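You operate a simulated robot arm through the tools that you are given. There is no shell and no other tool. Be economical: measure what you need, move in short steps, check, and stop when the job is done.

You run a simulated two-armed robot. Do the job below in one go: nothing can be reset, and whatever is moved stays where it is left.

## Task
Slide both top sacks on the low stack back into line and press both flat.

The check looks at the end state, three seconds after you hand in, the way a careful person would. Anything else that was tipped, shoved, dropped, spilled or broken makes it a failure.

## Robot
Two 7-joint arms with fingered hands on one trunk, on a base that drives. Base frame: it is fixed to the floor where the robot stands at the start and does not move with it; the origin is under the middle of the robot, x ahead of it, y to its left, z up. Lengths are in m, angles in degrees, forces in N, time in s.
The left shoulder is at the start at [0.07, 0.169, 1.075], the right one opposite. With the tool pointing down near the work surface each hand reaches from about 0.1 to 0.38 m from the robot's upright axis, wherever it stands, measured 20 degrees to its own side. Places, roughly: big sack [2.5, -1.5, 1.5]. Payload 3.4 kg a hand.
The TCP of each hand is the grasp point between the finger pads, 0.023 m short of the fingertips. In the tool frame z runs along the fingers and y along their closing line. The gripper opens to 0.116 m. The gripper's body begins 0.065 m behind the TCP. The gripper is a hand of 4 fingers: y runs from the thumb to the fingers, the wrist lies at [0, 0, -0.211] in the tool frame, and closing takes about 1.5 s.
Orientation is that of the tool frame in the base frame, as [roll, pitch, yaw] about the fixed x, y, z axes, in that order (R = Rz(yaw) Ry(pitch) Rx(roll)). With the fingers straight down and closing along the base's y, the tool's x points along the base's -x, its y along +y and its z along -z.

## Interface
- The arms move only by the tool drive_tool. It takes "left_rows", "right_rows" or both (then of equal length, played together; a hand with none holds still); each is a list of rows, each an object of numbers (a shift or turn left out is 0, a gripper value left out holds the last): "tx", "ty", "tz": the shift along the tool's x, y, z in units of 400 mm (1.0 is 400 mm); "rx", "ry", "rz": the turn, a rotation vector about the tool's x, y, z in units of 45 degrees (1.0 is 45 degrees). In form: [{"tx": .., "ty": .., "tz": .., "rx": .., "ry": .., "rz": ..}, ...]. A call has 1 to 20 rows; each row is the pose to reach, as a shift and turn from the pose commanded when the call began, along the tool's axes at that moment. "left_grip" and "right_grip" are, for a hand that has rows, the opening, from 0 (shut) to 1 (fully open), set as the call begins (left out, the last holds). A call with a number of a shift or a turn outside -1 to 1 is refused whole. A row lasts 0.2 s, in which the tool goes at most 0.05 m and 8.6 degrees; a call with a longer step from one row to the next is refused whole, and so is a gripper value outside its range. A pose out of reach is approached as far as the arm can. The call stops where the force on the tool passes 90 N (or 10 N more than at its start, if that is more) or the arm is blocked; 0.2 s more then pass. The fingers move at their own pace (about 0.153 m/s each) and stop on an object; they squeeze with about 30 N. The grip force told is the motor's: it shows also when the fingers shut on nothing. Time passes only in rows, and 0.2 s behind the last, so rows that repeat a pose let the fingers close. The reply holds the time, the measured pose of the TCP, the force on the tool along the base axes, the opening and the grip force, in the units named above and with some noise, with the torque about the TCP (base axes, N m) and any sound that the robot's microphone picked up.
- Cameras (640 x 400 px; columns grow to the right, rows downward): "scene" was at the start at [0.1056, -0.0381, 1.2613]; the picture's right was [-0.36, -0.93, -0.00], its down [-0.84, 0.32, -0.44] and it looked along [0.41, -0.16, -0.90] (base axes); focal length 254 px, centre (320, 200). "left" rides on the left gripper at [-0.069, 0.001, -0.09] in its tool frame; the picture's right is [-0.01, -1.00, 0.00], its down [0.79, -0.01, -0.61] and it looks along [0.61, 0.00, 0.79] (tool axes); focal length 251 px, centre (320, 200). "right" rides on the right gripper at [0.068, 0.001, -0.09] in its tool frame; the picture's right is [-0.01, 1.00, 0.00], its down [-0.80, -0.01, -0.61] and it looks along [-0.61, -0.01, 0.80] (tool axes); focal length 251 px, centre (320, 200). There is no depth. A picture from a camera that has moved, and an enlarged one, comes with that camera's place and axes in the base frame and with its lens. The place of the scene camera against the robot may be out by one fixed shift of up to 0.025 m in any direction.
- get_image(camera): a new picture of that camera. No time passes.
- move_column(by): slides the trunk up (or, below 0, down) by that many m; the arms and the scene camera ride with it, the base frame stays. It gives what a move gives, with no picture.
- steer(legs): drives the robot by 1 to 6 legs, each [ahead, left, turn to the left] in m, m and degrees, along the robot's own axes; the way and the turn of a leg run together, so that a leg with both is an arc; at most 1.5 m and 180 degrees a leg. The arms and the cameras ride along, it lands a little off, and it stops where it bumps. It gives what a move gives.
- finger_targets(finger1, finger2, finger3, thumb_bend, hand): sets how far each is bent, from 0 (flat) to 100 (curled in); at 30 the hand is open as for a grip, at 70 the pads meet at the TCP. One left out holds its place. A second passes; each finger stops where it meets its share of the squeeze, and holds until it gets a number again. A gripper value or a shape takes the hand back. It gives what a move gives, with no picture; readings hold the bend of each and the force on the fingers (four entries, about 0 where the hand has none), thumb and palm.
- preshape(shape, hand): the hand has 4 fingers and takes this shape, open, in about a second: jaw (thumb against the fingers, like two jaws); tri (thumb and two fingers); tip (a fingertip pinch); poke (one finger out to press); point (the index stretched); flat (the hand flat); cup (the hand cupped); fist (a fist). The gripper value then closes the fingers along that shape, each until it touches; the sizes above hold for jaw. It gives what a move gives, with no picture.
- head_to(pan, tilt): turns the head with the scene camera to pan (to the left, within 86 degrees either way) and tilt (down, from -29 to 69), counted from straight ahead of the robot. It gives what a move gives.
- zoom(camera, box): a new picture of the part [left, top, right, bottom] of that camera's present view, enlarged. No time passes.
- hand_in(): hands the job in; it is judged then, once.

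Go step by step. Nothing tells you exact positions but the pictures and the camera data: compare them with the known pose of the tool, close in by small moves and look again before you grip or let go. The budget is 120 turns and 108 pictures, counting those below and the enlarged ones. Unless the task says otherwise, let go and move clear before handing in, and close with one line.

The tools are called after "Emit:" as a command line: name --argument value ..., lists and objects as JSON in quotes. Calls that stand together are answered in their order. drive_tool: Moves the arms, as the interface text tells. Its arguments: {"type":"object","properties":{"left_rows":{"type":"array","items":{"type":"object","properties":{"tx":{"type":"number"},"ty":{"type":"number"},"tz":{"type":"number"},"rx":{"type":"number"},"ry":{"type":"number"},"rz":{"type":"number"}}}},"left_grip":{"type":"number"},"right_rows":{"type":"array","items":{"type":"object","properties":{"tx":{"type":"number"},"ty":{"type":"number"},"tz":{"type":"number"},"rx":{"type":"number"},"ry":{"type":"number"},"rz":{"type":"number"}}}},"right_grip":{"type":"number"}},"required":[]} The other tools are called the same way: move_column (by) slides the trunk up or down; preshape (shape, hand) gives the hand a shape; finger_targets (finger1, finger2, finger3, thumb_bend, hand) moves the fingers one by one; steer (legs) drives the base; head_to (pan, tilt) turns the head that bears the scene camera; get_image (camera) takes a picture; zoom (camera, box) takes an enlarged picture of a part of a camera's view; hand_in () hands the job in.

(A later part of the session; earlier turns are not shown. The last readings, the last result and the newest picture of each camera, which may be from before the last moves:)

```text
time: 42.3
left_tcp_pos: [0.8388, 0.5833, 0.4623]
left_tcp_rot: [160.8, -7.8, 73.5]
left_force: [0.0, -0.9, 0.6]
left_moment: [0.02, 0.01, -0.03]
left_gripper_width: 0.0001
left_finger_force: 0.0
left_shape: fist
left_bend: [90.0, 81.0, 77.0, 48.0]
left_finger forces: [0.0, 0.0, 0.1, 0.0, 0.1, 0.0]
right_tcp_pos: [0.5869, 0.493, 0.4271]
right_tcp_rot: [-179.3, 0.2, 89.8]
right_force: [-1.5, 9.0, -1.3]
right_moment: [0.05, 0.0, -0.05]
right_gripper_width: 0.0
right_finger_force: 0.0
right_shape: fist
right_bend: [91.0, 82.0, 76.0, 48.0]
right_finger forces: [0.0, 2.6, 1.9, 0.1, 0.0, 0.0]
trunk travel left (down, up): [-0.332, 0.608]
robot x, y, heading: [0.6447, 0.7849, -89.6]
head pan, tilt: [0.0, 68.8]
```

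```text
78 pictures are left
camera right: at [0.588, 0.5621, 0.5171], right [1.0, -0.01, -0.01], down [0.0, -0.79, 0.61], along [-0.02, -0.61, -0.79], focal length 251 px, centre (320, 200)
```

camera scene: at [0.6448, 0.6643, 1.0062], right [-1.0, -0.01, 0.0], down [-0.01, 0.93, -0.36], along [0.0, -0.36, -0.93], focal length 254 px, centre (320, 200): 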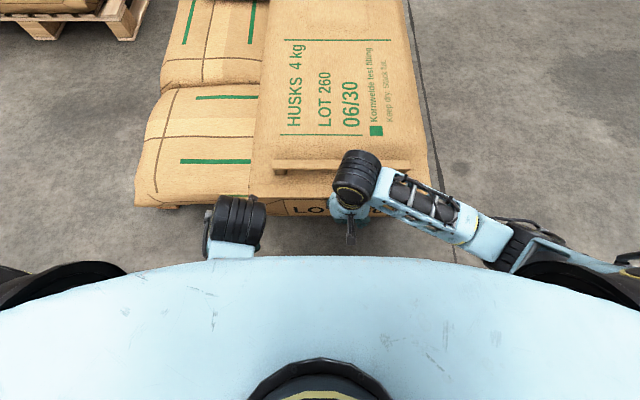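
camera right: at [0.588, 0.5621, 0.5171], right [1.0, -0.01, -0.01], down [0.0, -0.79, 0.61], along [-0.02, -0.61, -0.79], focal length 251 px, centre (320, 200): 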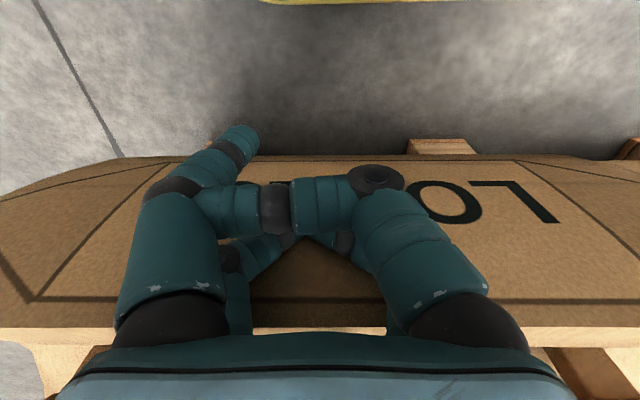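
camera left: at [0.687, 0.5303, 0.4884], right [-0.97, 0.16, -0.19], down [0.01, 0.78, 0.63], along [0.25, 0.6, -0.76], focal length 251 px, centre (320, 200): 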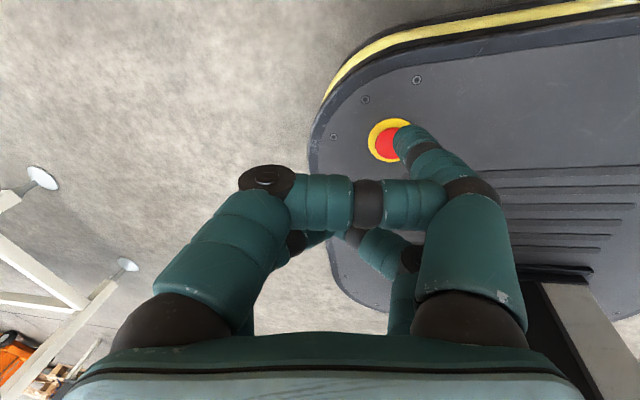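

The fist is in contact at y≈0.50 and the sack slides with about 9 N. I'll continue most of the way.

Emit:
drive_tool --right_rows '[{"tx": -0.03}, {"tx": -0.06}, {"tx": -0.09}, {"tx": -0.12}, {"tx": -0.15}]'

Emit:
get_image --camera "scene"

Emit:
get_image --camera "right"

```text
time: 43.5
left_tcp_pos: [0.8383, 0.5826, 0.4634]
left_tcp_rot: [160.7, -7.8, 73.6]
left_force: [-0.6, -0.2, 0.6]
left_moment: [0.0, 0.02, -0.03]
left_gripper_width: 0.0
left_finger_force: 0.0
left_shape: fist
left_bend: [91.0, 81.0, 77.0, 48.0]
left_finger forces: [0.1, 0.0, 0.0, 0.0, 0.1, 0.0]
right_tcp_pos: [0.5863, 0.4329, 0.4282]
right_tcp_rot: [-179.3, 0.3, 89.8]
right_force: [-0.5, 9.1, -2.0]
right_moment: [0.06, -0.02, -0.03]
right_gripper_width: 0.0
right_finger_force: 0.1
right_shape: fist
right_bend: [91.0, 82.0, 76.0, 48.0]
right_finger forces: [0.1, 2.5, 1.3, 0.1, 0.0, 0.0]
trunk travel left (down, up): [-0.332, 0.608]
robot x, y, heading: [0.6468, 0.7884, -89.5]
head pan, tilt: [0.0, 68.8]
```

```text
77 pictures are left
camera scene: at [0.6448, 0.6639, 1.0063], right [-1.0, -0.01, 0.0], down [-0.01, 0.93, -0.36], along [0.0, -0.36, -0.93], focal length 254 px, centre (320, 200)
```

scene: 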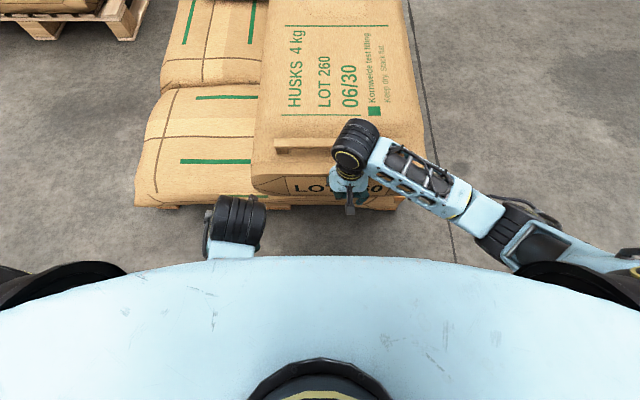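

```text
76 pictures are left
camera right: at [0.588, 0.5013, 0.5178], right [1.0, -0.01, -0.01], down [0.0, -0.79, 0.61], along [-0.02, -0.61, -0.79], focal length 251 px, centre (320, 200)
```

right: 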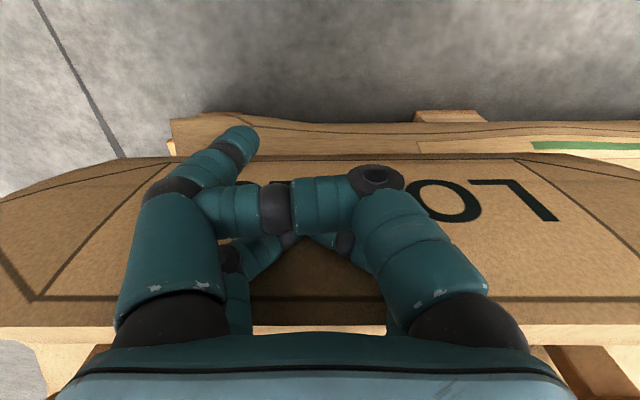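

The end face stays parallel and about 0.03 m overhang remains. Before finishing I want to see the gap to 10/29.

Emit:
head_to --pan 0 --tilt 35

Emit:
get_image --camera "scene"

Emit:
zoom --camera "scene" --box '[220, 120, 420, 260]'

```text
time: 44.5
left_tcp_pos: [0.8395, 0.5833, 0.4649]
left_tcp_rot: [160.7, -7.9, 73.5]
left_force: [-0.2, -0.6, 0.4]
left_moment: [0.02, -0.04, -0.02]
left_gripper_width: 0.0001
left_finger_force: 0.0
left_shape: fist
left_bend: [91.0, 81.0, 77.0, 48.0]
left_finger forces: [0.0, 0.0, 0.0, 0.0, 0.1, 0.0]
right_tcp_pos: [0.586, 0.4324, 0.4295]
right_tcp_rot: [-179.2, 0.3, 89.7]
right_force: [-0.5, 5.2, -2.0]
right_moment: [0.04, -0.01, -0.03]
right_gripper_width: 0.0002
right_finger_force: 0.0
right_shape: fist
right_bend: [91.0, 82.0, 77.0, 48.0]
right_finger forces: [0.1, 1.4, 0.8, 0.0, 0.0, 0.0]
trunk travel left (down, up): [-0.332, 0.608]
robot x, y, heading: [0.6474, 0.785, -89.6]
head pan, tilt: [0.0, 35.0]
```

```text
75 pictures are left
camera scene: at [0.6449, 0.6318, 1.0499], right [-1.0, -0.01, 0.0], down [0.0, 0.57, -0.82], along [0.01, -0.82, -0.57], focal length 254 px, centre (320, 200)
```

scene: 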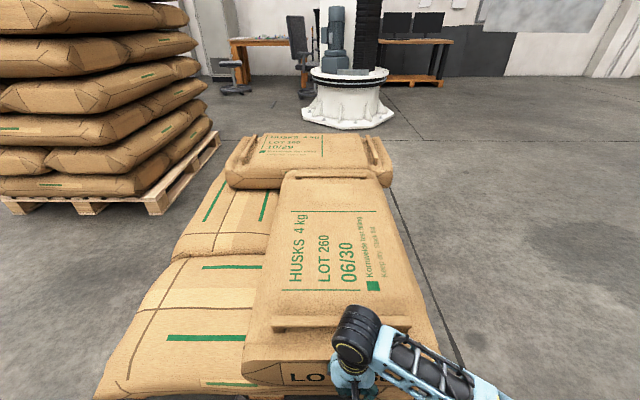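

```text
2.86 times, centred on (320, 190) of scene
camera zoom: at [0.6449, 0.6318, 1.0499], right [-1.0, -0.01, 0.0], down [0.0, 0.57, -0.82], along [0.01, -0.82, -0.57], focal length 725 px, centre (320, 229)
```

zoom: 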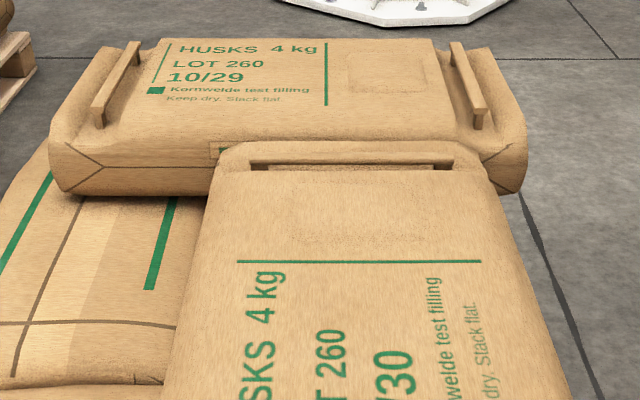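

The gap is hidden from here. I'll withdraw the fist, back off and go round to the front to judge alignment there and to work on 10/29.

Emit:
drive_tool --right_rows '[{"tx": 0.08}, {"tx": 0.16}, {"tx": 0.24}]'

Emit:
steer --legs '[[-0.25, 0, 0], [0, -1.0, 0], [0, 0, 90]]'

Emit:
move_column --by 0.6

Emit:
steer --legs '[[0, -1.3, 0], [0.25, 0, 0]]'

Emit:
head_to --pan 0 --tilt 60

Emit:
get_image --camera "scene"

```text
time: 45.3
left_tcp_pos: [0.8385, 0.5838, 0.463]
left_tcp_rot: [160.7, -7.8, 73.5]
left_force: [-0.3, 0.8, 0.3]
left_moment: [0.0, -0.01, 0.01]
left_gripper_width: 0.0
left_finger_force: 0.0
left_shape: fist
left_bend: [91.0, 81.0, 77.0, 48.0]
left_finger forces: [0.0, 0.0, 0.0, 0.0, 0.0, 0.1]
right_tcp_pos: [0.5857, 0.5277, 0.4273]
right_tcp_rot: [-179.3, 0.3, 89.8]
right_force: [0.9, -0.5, 0.1]
right_moment: [0.0, 0.0, -0.02]
right_gripper_width: 0.0003
right_finger_force: 0.1
right_shape: fist
right_bend: [91.0, 82.0, 77.0, 48.0]
right_finger forces: [0.1, 0.1, 0.1, 0.0, 0.0, 0.0]
trunk travel left (down, up): [-0.332, 0.608]
robot x, y, heading: [0.6453, 0.7863, -89.7]
head pan, tilt: [0.0, 35.0]
```

```text
time: 55.7
left_tcp_pos: [-0.1468, 1.2178, 0.4643]
left_tcp_rot: [160.8, -7.8, 162.8]
left_force: [-0.3, 0.0, 0.2]
left_moment: [-0.02, -0.01, 0.01]
left_gripper_width: 0.0
left_finger_force: 0.1
left_shape: fist
left_bend: [90.0, 81.0, 77.0, 48.0]
left_finger forces: [0.0, 0.1, 0.0, 0.1, 0.0, 0.0]
right_tcp_pos: [-0.096, 0.9658, 0.4276]
right_tcp_rot: [-179.4, 0.2, 179.0]
right_force: [-0.8, -0.6, 0.1]
right_moment: [0.02, -0.03, -0.01]
right_gripper_width: 0.0
right_finger_force: 0.0
right_shape: fist
right_bend: [91.0, 82.0, 77.0, 48.0]
right_finger forces: [0.1, 0.1, 0.1, 0.0, 0.1, 0.0]
trunk travel left (down, up): [-0.332, 0.608]
robot x, y, heading: [-0.3587, 1.0293, -0.0]
head pan, tilt: [0.0, 35.0]
```

```text
refused: 0.6 is not a number from -0.4 to 0.4
```

```text
time: 63.6
left_tcp_pos: [0.0997, -0.0796, 0.4634]
left_tcp_rot: [160.6, -7.8, 163.2]
left_force: [-0.1, 0.6, -0.2]
left_moment: [0.03, -0.01, 0.04]
left_gripper_width: 0.0
left_finger_force: 0.0
left_shape: fist
left_bend: [90.0, 81.0, 77.0, 48.0]
left_finger forces: [0.0, 0.0, 0.1, 0.0, 0.0, 0.0]
right_tcp_pos: [0.155, -0.3341, 0.4267]
right_tcp_rot: [-179.4, 0.2, 179.3]
right_force: [0.4, -0.3, 0.2]
right_moment: [-0.02, 0.02, 0.02]
right_gripper_width: 0.0002
right_finger_force: 0.0
right_shape: fist
right_bend: [91.0, 82.0, 77.0, 48.0]
right_finger forces: [0.1, 0.0, 0.0, 0.1, 0.0, 0.0]
trunk travel left (down, up): [-0.332, 0.608]
robot x, y, heading: [-0.104, -0.2692, 0.3]
head pan, tilt: [0.0, 35.0]
```

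```text
time: 64.5
left_tcp_pos: [0.1015, -0.0813, 0.4632]
left_tcp_rot: [160.8, -7.8, 163.2]
left_force: [-0.7, -0.2, -0.7]
left_moment: [-0.02, -0.02, -0.01]
left_gripper_width: 0.0
left_finger_force: 0.0
left_shape: fist
left_bend: [90.0, 81.0, 77.0, 48.0]
left_finger forces: [0.0, 0.1, 0.0, 0.0, 0.1, 0.0]
right_tcp_pos: [0.1535, -0.3339, 0.4278]
right_tcp_rot: [-179.3, 0.3, 179.4]
right_force: [-0.2, -0.7, 0.2]
right_moment: [0.01, 0.0, 0.02]
right_gripper_width: 0.0
right_finger_force: 0.1
right_shape: fist
right_bend: [91.0, 82.0, 77.0, 48.0]
right_finger forces: [0.1, 0.0, 0.0, 0.0, 0.0, 0.0]
trunk travel left (down, up): [-0.332, 0.608]
robot x, y, heading: [-0.1029, -0.2717, 0.3]
head pan, tilt: [0.0, 60.0]
```

```text
73 pictures are left
camera scene: at [0.0111, -0.2871, 1.0157], right [0.0, -1.0, 0.0], down [-0.87, 0.0, -0.5], along [0.5, 0.0, -0.87], focal length 254 px, centre (320, 200)
```

scene: 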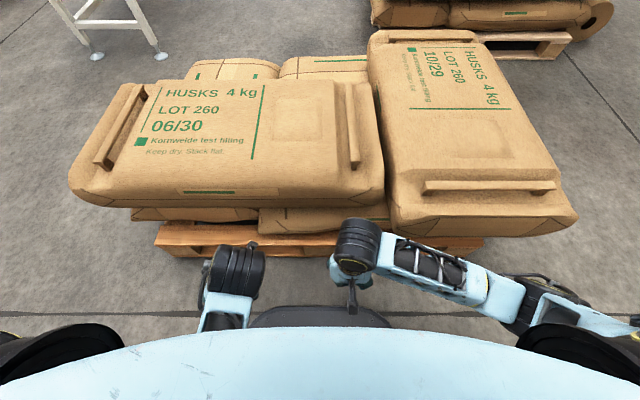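

From the front, 06/30 is close to its row in x and needs ~0.04–0.05 m more in -y. 10/29 stands about 0.07–0.08 m too near. I'll move across and push 10/29 away from me first.

Emit:
steer --legs '[[0, -0.36, 0], [0.03, 0, 0]]'

Emit:
get_image --camera "scene"

Emit:
get_image --camera "right"

```text
time: 67.2
left_tcp_pos: [0.131, -0.4397, 0.4634]
left_tcp_rot: [160.7, -7.9, 163.1]
left_force: [-0.7, -0.2, 0.2]
left_moment: [-0.03, 0.0, 0.0]
left_gripper_width: 0.0
left_finger_force: 0.1
left_shape: fist
left_bend: [90.0, 81.0, 77.0, 48.0]
left_finger forces: [0.0, 0.1, 0.1, 0.0, 0.1, 0.1]
right_tcp_pos: [0.1835, -0.6918, 0.4263]
right_tcp_rot: [-179.3, 0.2, 179.4]
right_force: [0.4, -0.5, 1.0]
right_moment: [0.0, 0.02, -0.01]
right_gripper_width: 0.0002
right_finger_force: 0.0
right_shape: fist
right_bend: [91.0, 82.0, 77.0, 48.0]
right_finger forces: [0.0, 0.0, 0.1, 0.0, 0.1, 0.0]
trunk travel left (down, up): [-0.332, 0.608]
robot x, y, heading: [-0.0727, -0.6307, -0.0]
head pan, tilt: [0.0, 60.0]
```

```text
72 pictures are left
camera scene: at [0.0419, -0.6455, 1.0156], right [0.0, -1.0, 0.0], down [-0.87, 0.0, -0.5], along [0.5, 0.0, -0.87], focal length 254 px, centre (320, 200)
```

scene: 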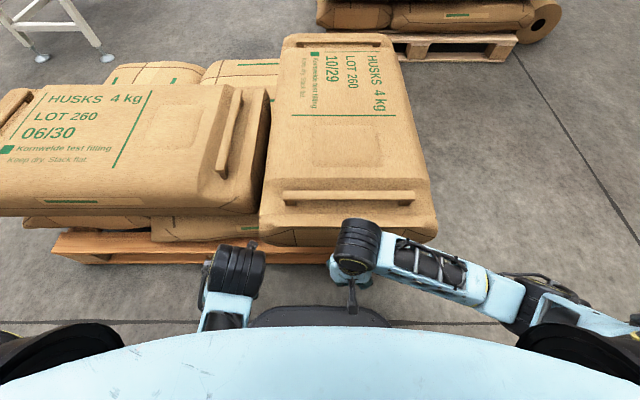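

```text
71 pictures are left
camera right: at [0.1155, -0.6892, 0.5163], right [0.02, 1.0, -0.01], down [0.79, -0.01, 0.61], along [0.61, -0.02, -0.79], focal length 251 px, centre (320, 200)
```

right: 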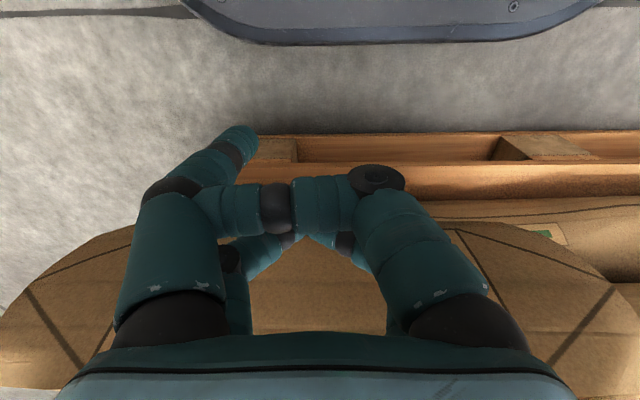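

10/29 is centred at y≈-0.71 with almost no yaw. I'll shift the fist slightly right and push in +x.

Emit:
drive_tool --right_rows '[{"tx": -0.04, "ty": -0.05}, {"tx": -0.08, "ty": -0.05}, {"tx": -0.12, "ty": -0.05}, {"tx": -0.15, "ty": -0.05}, {"tx": -0.18, "ty": -0.05}, {"tx": -0.21, "ty": -0.05}]'

Emit:
get_image --camera "scene"

Emit:
get_image --camera "right"

```text
time: 68.7
left_tcp_pos: [0.1307, -0.4384, 0.4642]
left_tcp_rot: [160.7, -7.9, 163.1]
left_force: [0.3, -0.6, 0.1]
left_moment: [0.02, 0.0, -0.02]
left_gripper_width: 0.0
left_finger_force: 0.0
left_shape: fist
left_bend: [90.0, 81.0, 77.0, 48.0]
left_finger forces: [0.1, 0.1, 0.0, 0.0, 0.0, 0.0]
right_tcp_pos: [0.267, -0.7122, 0.4273]
right_tcp_rot: [-179.3, 0.2, 179.4]
right_force: [-8.3, -0.6, 0.4]
right_moment: [-0.06, 0.03, -0.04]
right_gripper_width: 0.0
right_finger_force: 0.0
right_shape: fist
right_bend: [91.0, 82.0, 77.0, 48.0]
right_finger forces: [0.0, 3.4, 1.8, 0.0, 0.0, 0.1]
trunk travel left (down, up): [-0.332, 0.608]
robot x, y, heading: [-0.0748, -0.63, -0.2]
head pan, tilt: [0.0, 60.0]
```

```text
70 pictures are left
camera scene: at [0.0412, -0.6456, 1.0156], right [0.0, -1.0, 0.0], down [-0.87, 0.0, -0.5], along [0.5, 0.0, -0.87], focal length 254 px, centre (320, 200)
```

scene: 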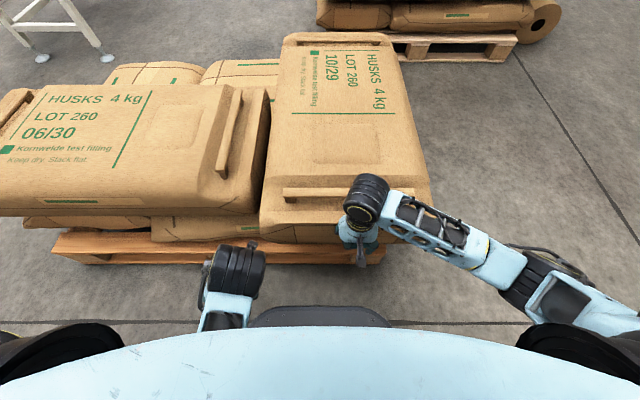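

```text
69 pictures are left
camera right: at [0.1986, -0.7105, 0.5172], right [0.02, 1.0, -0.01], down [0.79, -0.01, 0.61], along [0.61, -0.02, -0.79], focal length 251 px, centre (320, 200)
```

right: 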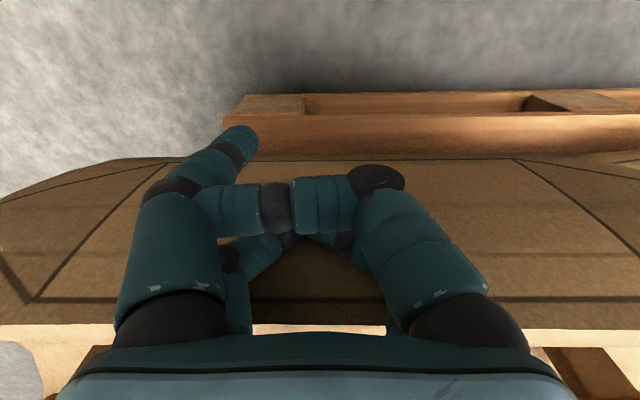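

The fist touches at x≈0.267, which puts the sack's end at ≈0.30 against the layer below at ≈0.365. I'll push about 0.06 m further.

Emit:
drive_tool --right_rows '[{"tx": -0.03}, {"tx": -0.06}, {"tx": -0.09}, {"tx": -0.12}, {"tx": -0.145}]'

Emit:
get_image --camera "scene"

Emit:
get_image --camera "right"

```text
time: 69.8
left_tcp_pos: [0.1303, -0.4387, 0.4634]
left_tcp_rot: [160.7, -7.9, 163.2]
left_force: [-1.6, 0.1, -0.3]
left_moment: [0.02, 0.02, 0.0]
left_gripper_width: 0.0001
left_finger_force: 0.1
left_shape: fist
left_bend: [90.0, 81.0, 77.0, 48.0]
left_finger forces: [0.1, 0.0, 0.0, 0.0, 0.0, 0.0]
right_tcp_pos: [0.3255, -0.7133, 0.4283]
right_tcp_rot: [-179.3, 0.2, 179.4]
right_force: [-9.4, -1.4, -1.0]
right_moment: [0.07, 0.05, -0.03]
right_gripper_width: 0.0001
right_finger_force: 0.0
right_shape: fist
right_bend: [91.0, 82.0, 77.0, 48.0]
right_finger forces: [0.0, 3.7, 1.6, 0.0, 0.1, 0.1]
trunk travel left (down, up): [-0.332, 0.608]
robot x, y, heading: [-0.0741, -0.6254, -0.1]
head pan, tilt: [0.0, 60.0]
```

```text
68 pictures are left
camera scene: at [0.0408, -0.6456, 1.0157], right [0.0, -1.0, 0.0], down [-0.87, 0.0, -0.5], along [0.5, 0.0, -0.87], focal length 254 px, centre (320, 200)
```

scene: 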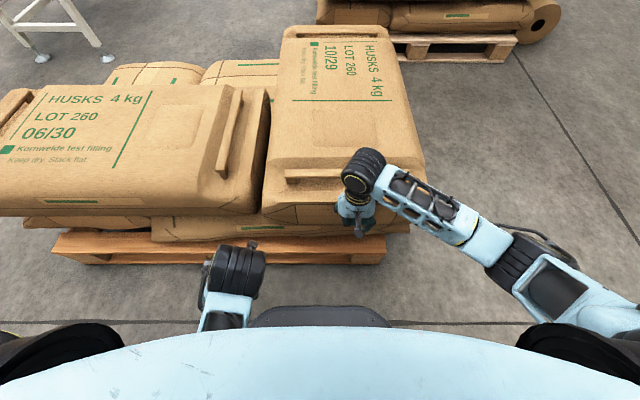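

```text
67 pictures are left
camera right: at [0.2574, -0.7105, 0.5175], right [0.02, 1.0, -0.01], down [0.79, -0.01, 0.61], along [0.61, -0.02, -0.79], focal length 251 px, centre (320, 200)
```

right: 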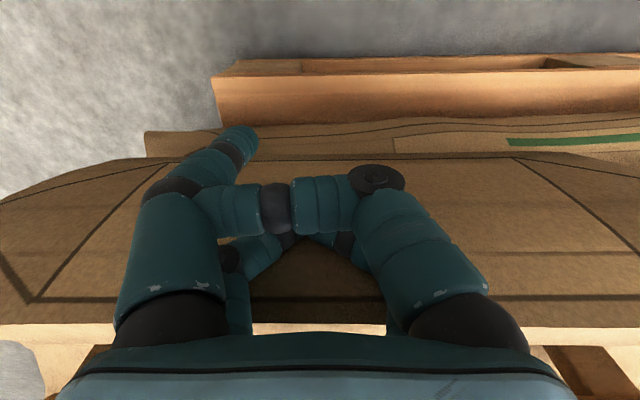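

The lower layer's edge now shows in front of 10/29; I judge about 0.025 m more is needed. I'll push that and view it from higher up.

Emit:
drive_tool --right_rows '[{"tx": -0.02}, {"tx": -0.04}, {"tx": -0.06}, {"tx": -0.06}]'

Emit:
get_image --camera "right"

Emit:
drive_tool --right_rows '[{"tx": 0.1}, {"tx": 0.2}, {"tx": 0.3}, {"tx": 0.3}]'

Emit:
move_column --by 0.4

Emit:
get_image --camera "scene"

```text
time: 70.8
left_tcp_pos: [0.1296, -0.4392, 0.4636]
left_tcp_rot: [160.8, -7.8, 163.1]
left_force: [-0.1, -0.2, 0.2]
left_moment: [0.01, -0.02, -0.03]
left_gripper_width: 0.0001
left_finger_force: 0.1
left_shape: fist
left_bend: [90.0, 81.0, 77.0, 48.0]
left_finger forces: [0.0, 0.0, 0.0, 0.0, 0.1, 0.1]
right_tcp_pos: [0.3499, -0.7126, 0.4276]
right_tcp_rot: [-179.3, 0.4, 179.4]
right_force: [-10.4, -1.3, -1.0]
right_moment: [-0.04, 0.0, -0.05]
right_gripper_width: 0.0
right_finger_force: 0.0
right_shape: fist
right_bend: [91.0, 82.0, 77.0, 48.0]
right_finger forces: [0.1, 4.5, 1.7, 0.0, 0.0, 0.0]
trunk travel left (down, up): [-0.332, 0.608]
robot x, y, heading: [-0.071, -0.6287, -0.0]
head pan, tilt: [0.0, 60.0]
```

```text
66 pictures are left
camera right: at [0.2807, -0.7106, 0.5175], right [0.02, 1.0, -0.01], down [0.79, -0.01, 0.61], along [0.61, -0.02, -0.79], focal length 251 px, centre (320, 200)
```

right: 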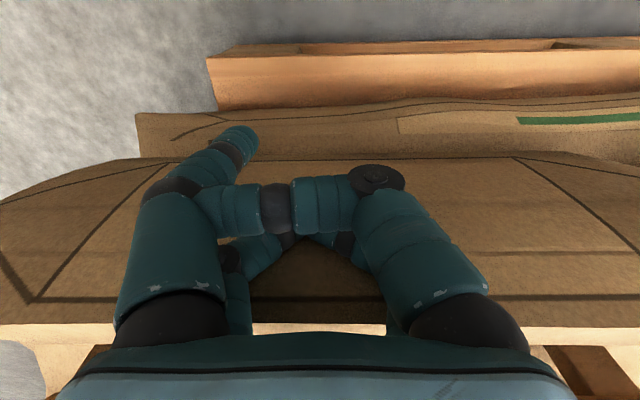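

```text
time: 71.8
left_tcp_pos: [0.1305, -0.438, 0.4637]
left_tcp_rot: [160.8, -7.8, 163.2]
left_force: [0.2, -0.5, -0.2]
left_moment: [0.0, 0.0, 0.01]
left_gripper_width: 0.0002
left_finger_force: 0.0
left_shape: fist
left_bend: [90.0, 81.0, 77.0, 48.0]
left_finger forces: [0.1, 0.0, 0.0, 0.0, 0.0, 0.0]
right_tcp_pos: [0.2305, -0.7119, 0.4279]
right_tcp_rot: [-179.3, 0.4, 179.4]
right_force: [-0.3, 0.4, 0.5]
right_moment: [0.0, 0.0, 0.03]
right_gripper_width: 0.0003
right_finger_force: 0.0
right_shape: fist
right_bend: [91.0, 82.0, 77.0, 48.0]
right_finger forces: [0.0, 0.0, 0.0, 0.0, 0.0, 0.0]
trunk travel left (down, up): [-0.332, 0.608]
robot x, y, heading: [-0.072, -0.6282, -0.1]
head pan, tilt: [0.0, 60.0]
```

```text
time: 75.7
left_tcp_pos: [0.1309, -0.4381, 0.8627]
left_tcp_rot: [160.7, -7.8, 163.1]
left_force: [0.9, -0.6, 0.3]
left_moment: [0.0, 0.02, 0.02]
left_gripper_width: 0.0001
left_finger_force: 0.1
left_shape: fist
left_bend: [90.0, 81.0, 77.0, 48.0]
left_finger forces: [0.0, 0.0, 0.1, 0.0, 0.1, 0.0]
right_tcp_pos: [0.2306, -0.7122, 0.8274]
right_tcp_rot: [-179.2, 0.2, 179.3]
right_force: [0.8, 0.1, 0.5]
right_moment: [0.01, 0.04, 0.01]
right_gripper_width: 0.0
right_finger_force: 0.0
right_shape: fist
right_bend: [91.0, 82.0, 76.0, 48.0]
right_finger forces: [0.0, 0.1, 0.1, 0.0, 0.1, 0.0]
trunk travel left (down, up): [-0.732, 0.208]
robot x, y, heading: [-0.0741, -0.629, -0.1]
head pan, tilt: [0.0, 60.0]
```

```text
65 pictures are left
camera scene: at [0.0414, -0.6455, 1.4156], right [0.0, -1.0, 0.0], down [-0.87, 0.0, -0.5], along [0.5, 0.0, -0.87], focal length 254 px, centre (320, 200)
```

scene: 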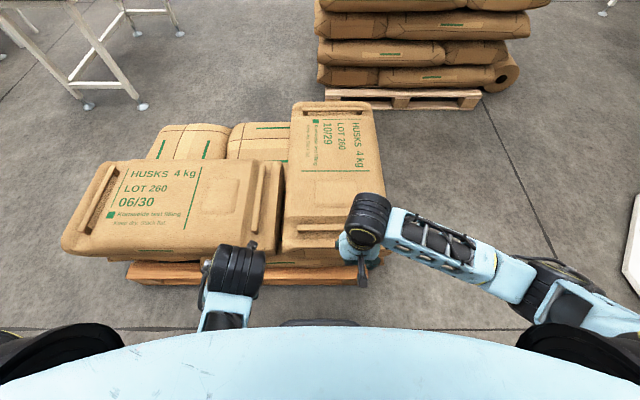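

10/29 now lines up front and back with the layer below (near ≈0.385, far ≈1.20). I'll look closely at the gap between the two top sacks and the left overhang.

Emit:
steer --legs '[[0, 0.17, 0]]'

Emit:
get_image --camera "scene"

Emit:
zoom --camera "scene" --box '[240, 80, 440, 280]'

Emit:
zoom --camera "scene" --box '[80, 110, 280, 290]'

```text
time: 77.2
left_tcp_pos: [0.1307, -0.2685, 0.8633]
left_tcp_rot: [160.7, -7.8, 163.1]
left_force: [-0.2, 0.6, -0.8]
left_moment: [0.0, 0.0, 0.02]
left_gripper_width: 0.0002
left_finger_force: 0.1
left_shape: fist
left_bend: [90.0, 81.0, 77.0, 48.0]
left_finger forces: [0.0, 0.0, 0.1, 0.0, 0.1, 0.1]
right_tcp_pos: [0.2306, -0.5427, 0.8274]
right_tcp_rot: [-179.4, 0.3, 179.3]
right_force: [0.0, -0.1, -0.2]
right_moment: [0.01, -0.02, 0.02]
right_gripper_width: 0.0
right_finger_force: 0.1
right_shape: fist
right_bend: [91.0, 82.0, 77.0, 48.0]
right_finger forces: [0.0, 0.0, 0.0, 0.0, 0.0, 0.0]
trunk travel left (down, up): [-0.732, 0.208]
robot x, y, heading: [-0.0764, -0.4562, -0.1]
head pan, tilt: [0.0, 60.0]
```

```text
64 pictures are left
camera scene: at [0.0413, -0.4758, 1.4156], right [0.0, -1.0, 0.0], down [-0.87, 0.0, -0.5], along [0.5, 0.0, -0.87], focal length 254 px, centre (320, 200)
```

scene: 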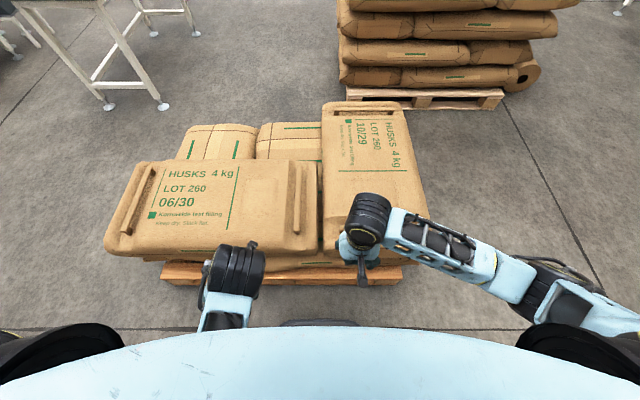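

```text
2.00 times, centred on (340, 180) of scene
camera zoom: at [0.0413, -0.4758, 1.4156], right [0.0, -1.0, 0.0], down [-0.87, 0.0, -0.5], along [0.5, 0.0, -0.87], focal length 508 px, centre (280, 240)
```

zoom: 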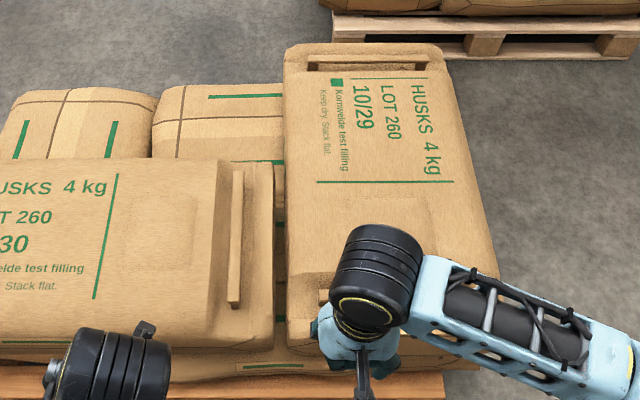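

```text
2.22 times, centred on (180, 200) of scene
camera zoom: at [0.0413, -0.4758, 1.4156], right [0.0, -1.0, 0.0], down [-0.87, 0.0, -0.5], along [0.5, 0.0, -0.87], focal length 564 px, centre (631, 200)
```

zoom: 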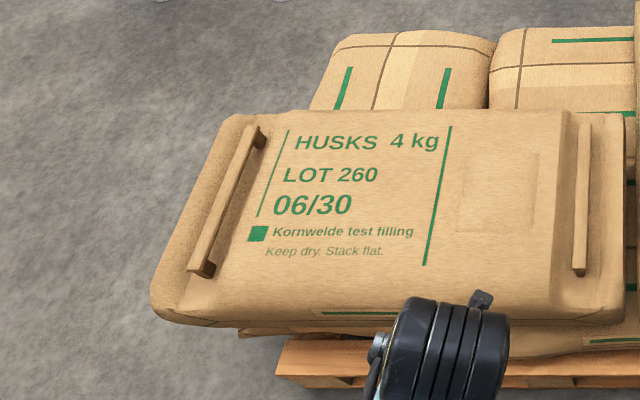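

There's a 0.03 m gap between the sacks, and 06/30 still overhangs on the left by about the same, so one more 0.03 m push closes both. I'll go back to the left end.

Emit:
steer --legs '[[-0.28, 0, 0], [0, 1.5, 0], [0, 0, -90], [0, 0.98, 0]]'

Emit:
move_column --by -0.4

Emit:
head_to --pan 0 --tilt 60

Emit:
get_image --camera "scene"

```text
time: 94.6
left_tcp_pos: [0.8192, 0.8294, 0.8645]
left_tcp_rot: [160.7, -7.8, 73.0]
left_force: [-0.2, -0.2, -0.9]
left_moment: [0.01, -0.02, -0.01]
left_gripper_width: 0.0
left_finger_force: 0.0
left_shape: fist
left_bend: [90.0, 81.0, 77.0, 48.0]
left_finger forces: [0.0, 0.0, 0.0, 0.0, 0.0, 0.0]
right_tcp_pos: [0.5463, 0.7309, 0.8275]
right_tcp_rot: [-179.3, 0.3, 89.3]
right_force: [0.6, 0.0, 0.0]
right_moment: [0.0, -0.02, 0.01]
right_gripper_width: 0.0
right_finger_force: 0.0
right_shape: fist
right_bend: [91.0, 82.0, 77.0, 48.0]
right_finger forces: [0.1, 0.0, 0.0, 0.0, 0.0, 0.0]
trunk travel left (down, up): [-0.732, 0.208]
robot x, y, heading: [0.6323, 1.0327, -89.9]
head pan, tilt: [0.0, 60.0]
```

```text
time: 98.4
left_tcp_pos: [0.8196, 0.8294, 0.4641]
left_tcp_rot: [160.7, -7.8, 73.1]
left_force: [-0.5, 0.0, -0.3]
left_moment: [0.0, -0.02, 0.01]
left_gripper_width: 0.0
left_finger_force: 0.0
left_shape: fist
left_bend: [90.0, 81.0, 77.0, 48.0]
left_finger forces: [0.0, 0.0, 0.0, 0.0, 0.1, 0.0]
right_tcp_pos: [0.5443, 0.73, 0.4271]
right_tcp_rot: [-179.3, 0.4, 89.3]
right_force: [-0.3, 0.1, -1.2]
right_moment: [-0.01, -0.03, 0.0]
right_gripper_width: 0.0001
right_finger_force: 0.1
right_shape: fist
right_bend: [91.0, 82.0, 77.0, 48.0]
right_finger forces: [0.0, 0.0, 0.0, 0.0, 0.1, 0.0]
trunk travel left (down, up): [-0.332, 0.608]
robot x, y, heading: [0.6285, 1.0349, -90.1]
head pan, tilt: [0.0, 60.0]
```

```text
time: 99.0
left_tcp_pos: [0.8201, 0.8285, 0.4631]
left_tcp_rot: [160.7, -7.8, 73.1]
left_force: [0.0, -0.3, 0.5]
left_moment: [-0.02, -0.01, -0.02]
left_gripper_width: 0.0
left_finger_force: 0.1
left_shape: fist
left_bend: [90.0, 81.0, 77.0, 48.0]
left_finger forces: [0.0, 0.1, 0.0, 0.1, 0.0, 0.0]
right_tcp_pos: [0.5449, 0.7303, 0.4269]
right_tcp_rot: [-179.3, 0.3, 89.3]
right_force: [-0.6, 0.4, 0.1]
right_moment: [0.02, 0.01, -0.02]
right_gripper_width: 0.0001
right_finger_force: 0.0
right_shape: fist
right_bend: [91.0, 82.0, 77.0, 48.0]
right_finger forces: [0.0, 0.1, 0.0, 0.1, 0.0, 0.0]
trunk travel left (down, up): [-0.332, 0.608]
robot x, y, heading: [0.631, 1.0347, -90.1]
head pan, tilt: [0.0, 60.0]
```

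```text
61 pictures are left
camera scene: at [0.6258, 0.9011, 1.0156], right [-1.0, 0.0, 0.0], down [0.0, 0.87, -0.5], along [0.0, -0.5, -0.87], focal length 254 px, centre (320, 200)
```

scene: 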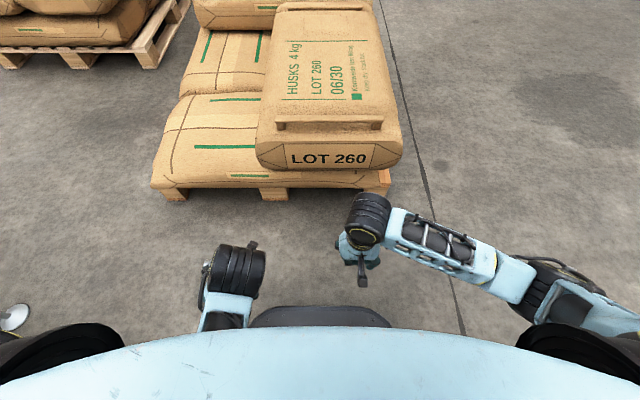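

The overhang is visible but small. I'll drive in and give the final push.

Emit:
steer --legs '[[0.225, 0.03, 0]]'

Emit:
drive_tool --right_rows '[{"tx": -0.05}, {"tx": -0.1}, {"tx": -0.15}]'

Emit:
get_image --camera "right"

```text
time: 100.7
left_tcp_pos: [0.8496, 0.6066, 0.462]
left_tcp_rot: [160.7, -7.8, 73.1]
left_force: [-1.0, 0.8, -0.1]
left_moment: [0.01, 0.01, 0.03]
left_gripper_width: 0.0
left_finger_force: 0.0
left_shape: fist
left_bend: [90.0, 82.0, 77.0, 48.0]
left_finger forces: [0.0, 0.0, 0.0, 0.0, 0.1, 0.0]
right_tcp_pos: [0.5764, 0.5074, 0.4276]
right_tcp_rot: [-179.3, 0.2, 89.4]
right_force: [0.3, -0.6, 0.0]
right_moment: [0.0, 0.0, 0.03]
right_gripper_width: 0.0
right_finger_force: 0.1
right_shape: fist
right_bend: [91.0, 82.0, 76.0, 48.0]
right_finger forces: [0.0, 0.0, 0.0, 0.0, 0.0, 0.0]
trunk travel left (down, up): [-0.332, 0.608]
robot x, y, heading: [0.6596, 0.8111, -89.8]
head pan, tilt: [0.0, 60.0]
```

```text
time: 101.5
left_tcp_pos: [0.8499, 0.6068, 0.4626]
left_tcp_rot: [160.7, -7.9, 73.1]
left_force: [0.2, 0.1, 0.9]
left_moment: [-0.01, 0.01, 0.02]
left_gripper_width: 0.0
left_finger_force: 0.1
left_shape: fist
left_bend: [90.0, 81.0, 77.0, 48.0]
left_finger forces: [0.0, 0.0, 0.1, 0.0, 0.1, 0.0]
right_tcp_pos: [0.5746, 0.446, 0.4269]
right_tcp_rot: [-179.3, 0.2, 89.4]
right_force: [0.2, -0.3, 0.4]
right_moment: [0.02, 0.0, -0.01]
right_gripper_width: 0.0
right_finger_force: 0.1
right_shape: fist
right_bend: [91.0, 82.0, 76.0, 48.0]
right_finger forces: [0.0, 0.0, 0.0, 0.1, 0.1, 0.0]
trunk travel left (down, up): [-0.332, 0.608]
robot x, y, heading: [0.6586, 0.8125, -89.8]
head pan, tilt: [0.0, 60.0]
```

```text
60 pictures are left
camera right: at [0.5776, 0.5159, 0.5166], right [1.0, -0.02, -0.01], down [-0.01, -0.79, 0.61], along [-0.02, -0.61, -0.79], focal length 251 px, centre (320, 200)
```

right: 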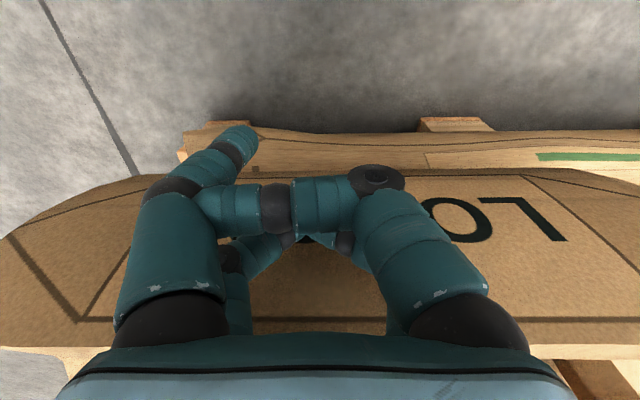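

Nearly touching at y≈0.446. I'll push on until the tool is at y≈0.403.

Emit:
drive_tool --right_rows '[{"tx": -0.03}, {"tx": -0.055}, {"tx": -0.08}, {"tx": -0.108}]'

Emit:
get_image --camera "right"

Emit:
get_image --camera "scene"

```text
time: 102.5
left_tcp_pos: [0.8486, 0.6074, 0.4629]
left_tcp_rot: [160.7, -7.8, 73.1]
left_force: [-0.9, 0.6, -0.2]
left_moment: [0.03, 0.01, 0.0]
left_gripper_width: 0.0001
left_finger_force: 0.1
left_shape: fist
left_bend: [90.0, 81.0, 77.0, 48.0]
left_finger forces: [0.0, 0.0, 0.0, 0.1, 0.0, 0.0]
right_tcp_pos: [0.5736, 0.4036, 0.4274]
right_tcp_rot: [-179.3, 0.1, 89.3]
right_force: [-3.9, 19.8, -0.5]
right_moment: [0.03, 0.02, -0.08]
right_gripper_width: 0.0
right_finger_force: 0.0
right_shape: fist
right_bend: [91.0, 82.0, 76.0, 48.0]
right_finger forces: [0.1, 7.3, 1.5, 0.0, 0.0, 0.1]
trunk travel left (down, up): [-0.332, 0.608]
robot x, y, heading: [0.6609, 0.8081, -89.8]
head pan, tilt: [0.0, 60.0]
```

```text
59 pictures are left
camera right: at [0.5762, 0.4728, 0.5171], right [1.0, -0.02, -0.01], down [-0.01, -0.79, 0.61], along [-0.02, -0.61, -0.79], focal length 251 px, centre (320, 200)
```

right: 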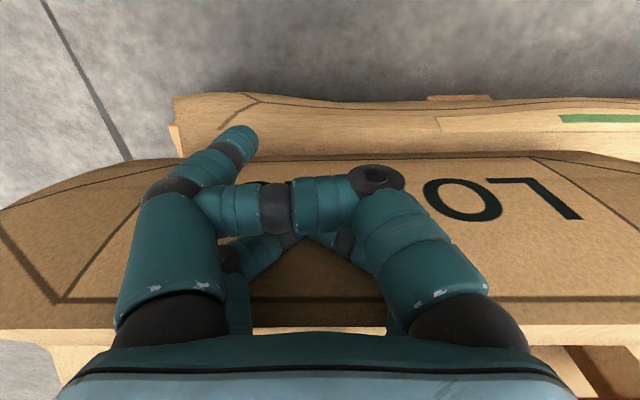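

```text
58 pictures are left
camera scene: at [0.6555, 0.6784, 1.0156], right [-1.0, 0.0, 0.0], down [0.0, 0.87, -0.5], along [0.0, -0.5, -0.87], focal length 254 px, centre (320, 200)
```

scene: 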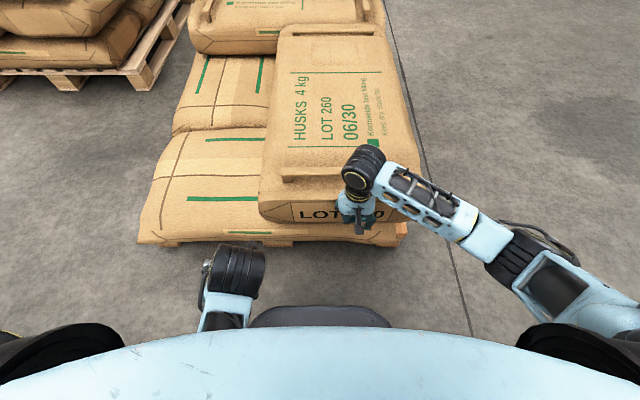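

06/30 now meets 10/29 (force rose to 20 N) and its left end lines up over the layer below. Next I'll go to the front to nudge 06/30 about 0.015 m in +x and press both sacks.

Emit:
drive_tool --right_rows '[{"tx": 0.08}, {"tx": 0.16}, {"tx": 0.24}, {"tx": 0.24}]'

Emit:
steer --legs '[[-0.23, 0, 0], [0, -1.02, 0], [0, 0, 90], [0, -1.02, 0]]'

Emit:
get_image --camera "scene"

```text
time: 103.5
left_tcp_pos: [0.8494, 0.6059, 0.463]
left_tcp_rot: [160.7, -7.8, 73.2]
left_force: [0.0, 0.6, -0.6]
left_moment: [-0.03, -0.01, 0.02]
left_gripper_width: 0.0
left_finger_force: 0.1
left_shape: fist
left_bend: [90.0, 81.0, 77.0, 48.0]
left_finger forces: [0.0, 0.1, 0.0, 0.0, 0.1, 0.0]
right_tcp_pos: [0.5745, 0.5001, 0.4266]
right_tcp_rot: [-179.3, 0.3, 89.4]
right_force: [0.6, 0.0, -0.2]
right_moment: [-0.03, -0.01, 0.0]
right_gripper_width: 0.0
right_finger_force: 0.0
right_shape: fist
right_bend: [91.0, 82.0, 76.0, 48.0]
right_finger forces: [0.1, 0.0, 0.0, 0.0, 0.1, 0.0]
trunk travel left (down, up): [-0.332, 0.608]
robot x, y, heading: [0.6554, 0.8113, -90.2]
head pan, tilt: [0.0, 60.0]
```

```text
time: 118.8
left_tcp_pos: [-0.1577, 0.2111, 0.4644]
left_tcp_rot: [160.7, -7.8, 162.1]
left_force: [0.3, -0.3, 0.4]
left_moment: [0.01, -0.05, 0.0]
left_gripper_width: 0.0001
left_finger_force: 0.1
left_shape: fist
left_bend: [90.0, 81.0, 77.0, 48.0]
left_finger forces: [0.0, 0.0, 0.0, 0.0, 0.0, 0.1]
right_tcp_pos: [-0.0552, -0.0639, 0.4266]
right_tcp_rot: [-179.3, 0.3, 178.4]
right_force: [0.9, 0.6, -0.6]
right_moment: [0.0, -0.03, -0.01]
right_gripper_width: 0.0
right_finger_force: 0.1
right_shape: fist
right_bend: [91.0, 82.0, 77.0, 48.0]
right_finger forces: [0.1, 0.0, 0.1, 0.0, 0.0, 0.0]
trunk travel left (down, up): [-0.332, 0.608]
robot x, y, heading: [-0.3628, 0.0268, -0.8]
head pan, tilt: [0.0, 60.0]
```

```text
57 pictures are left
camera scene: at [-0.2501, 0.0061, 1.0156], right [-0.02, -1.0, 0.0], down [-0.87, 0.01, -0.5], along [0.5, -0.01, -0.87], focal length 254 px, centre (320, 200)
```

scene: 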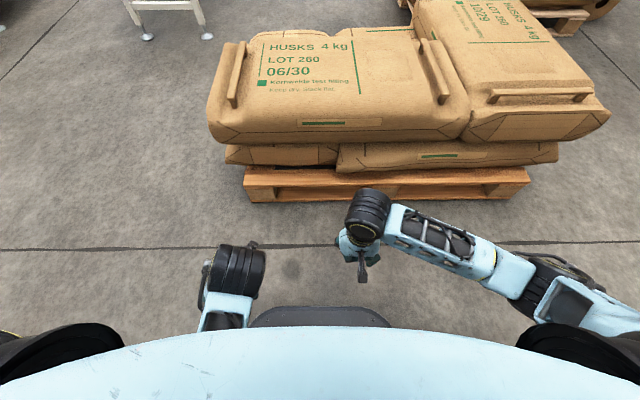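

Seen from here 06/30's left end is in line with the layer below. To check 10/29's right side without parallax, I'll line the camera up with that edge.

Emit:
steer --legs '[[0, -0.92, 0.8]]'

Emit:
get_image --camera "scene"

Emit:
zoom --camera "scene" --box '[200, 0, 400, 220]'

```text
time: 123.6
left_tcp_pos: [-0.1716, -0.7101, 0.4625]
left_tcp_rot: [160.6, -7.7, 162.1]
left_force: [0.2, -0.6, 0.1]
left_moment: [-0.01, 0.0, 0.01]
left_gripper_width: 0.0001
left_finger_force: 0.0
left_shape: fist
left_bend: [90.0, 81.0, 77.0, 48.0]
left_finger forces: [0.1, 0.1, 0.0, 0.1, 0.2, 0.0]
right_tcp_pos: [-0.0689, -0.9854, 0.4269]
right_tcp_rot: [-179.4, 0.3, 178.6]
right_force: [-0.5, -1.3, 0.7]
right_moment: [-0.02, 0.02, 0.01]
right_gripper_width: 0.0001
right_finger_force: 0.0
right_shape: fist
right_bend: [91.0, 82.0, 77.0, 48.0]
right_finger forces: [0.0, 0.0, 0.0, 0.1, 0.0, 0.0]
trunk travel left (down, up): [-0.332, 0.608]
robot x, y, heading: [-0.3763, -0.901, -1.1]
head pan, tilt: [0.0, 60.0]
```

```text
56 pictures are left
camera scene: at [-0.2642, -0.9155, 1.0156], right [-0.02, -1.0, 0.0], down [-0.87, 0.01, -0.5], along [0.5, -0.01, -0.87], focal length 254 px, centre (320, 200)
```

scene: 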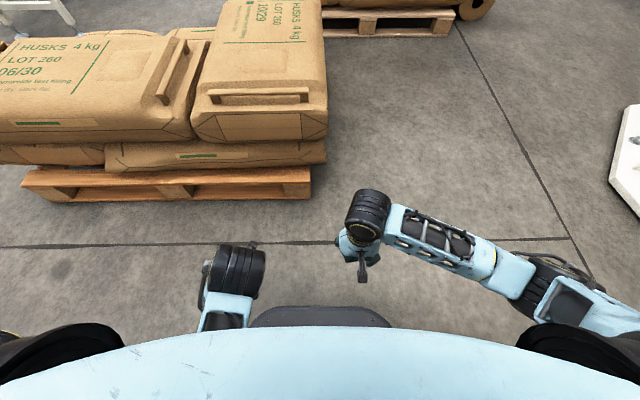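

```text
1.82 times, centred on (300, 110) of scene
camera zoom: at [-0.2642, -0.9155, 1.0156], right [-0.02, -1.0, 0.0], down [-0.87, 0.01, -0.5], along [0.5, -0.01, -0.87], focal length 462 px, centre (356, 364)
```

zoom: 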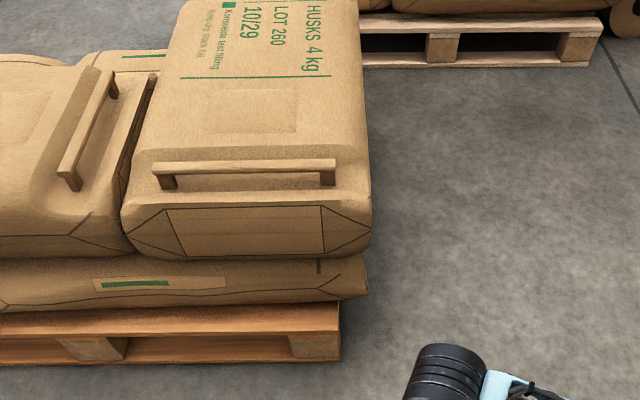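

10/29's right edge lines up with the layer below within about 5 mm. Now I'll go to 06/30's middle and check its front side by a light touch.

Emit:
steer --legs '[[0, 0.92, 1.1], [0.29, 0, 0]]'

Emit:
get_image --camera "right"

Emit:
get_image --camera "scene"

```text
time: 130.0
left_tcp_pos: [0.116, 0.2182, 0.4632]
left_tcp_rot: [160.7, -7.7, 163.5]
left_force: [0.2, -0.3, -0.2]
left_moment: [-0.03, 0.01, -0.01]
left_gripper_width: 0.0
left_finger_force: 0.0
left_shape: fist
left_bend: [90.0, 81.0, 77.0, 48.0]
left_finger forces: [0.1, 0.1, 0.0, 0.0, 0.0, 0.1]
right_tcp_pos: [0.2256, -0.0566, 0.4268]
right_tcp_rot: [-179.3, 0.2, 179.8]
right_force: [0.0, 1.6, -0.2]
right_moment: [0.01, 0.03, 0.0]
right_gripper_width: 0.0004
right_finger_force: 0.1
right_shape: fist
right_bend: [91.0, 82.0, 77.0, 48.0]
right_finger forces: [0.0, 0.1, 0.0, 0.0, 0.0, 0.1]
trunk travel left (down, up): [-0.332, 0.608]
robot x, y, heading: [-0.0868, 0.0267, 0.5]
head pan, tilt: [0.0, 60.0]
```

```text
54 pictures are left
camera right: at [0.1562, -0.0547, 0.5161], right [0.01, 1.0, -0.01], down [0.79, 0.0, 0.61], along [0.61, -0.02, -0.79], focal length 251 px, centre (320, 200)
```

right: 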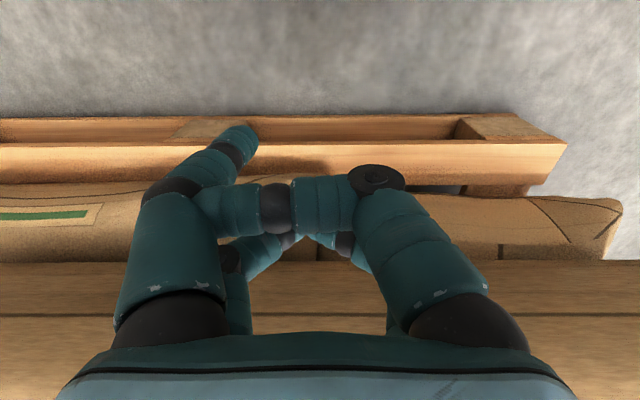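

```text
53 pictures are left
camera scene: at [0.0283, 0.0096, 1.0156], right [0.01, -1.0, 0.0], down [-0.87, -0.01, -0.5], along [0.5, 0.0, -0.87], focal length 254 px, centre (320, 200)
```

scene: 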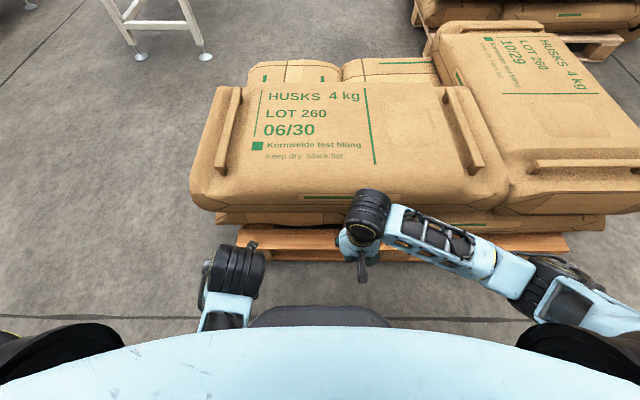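

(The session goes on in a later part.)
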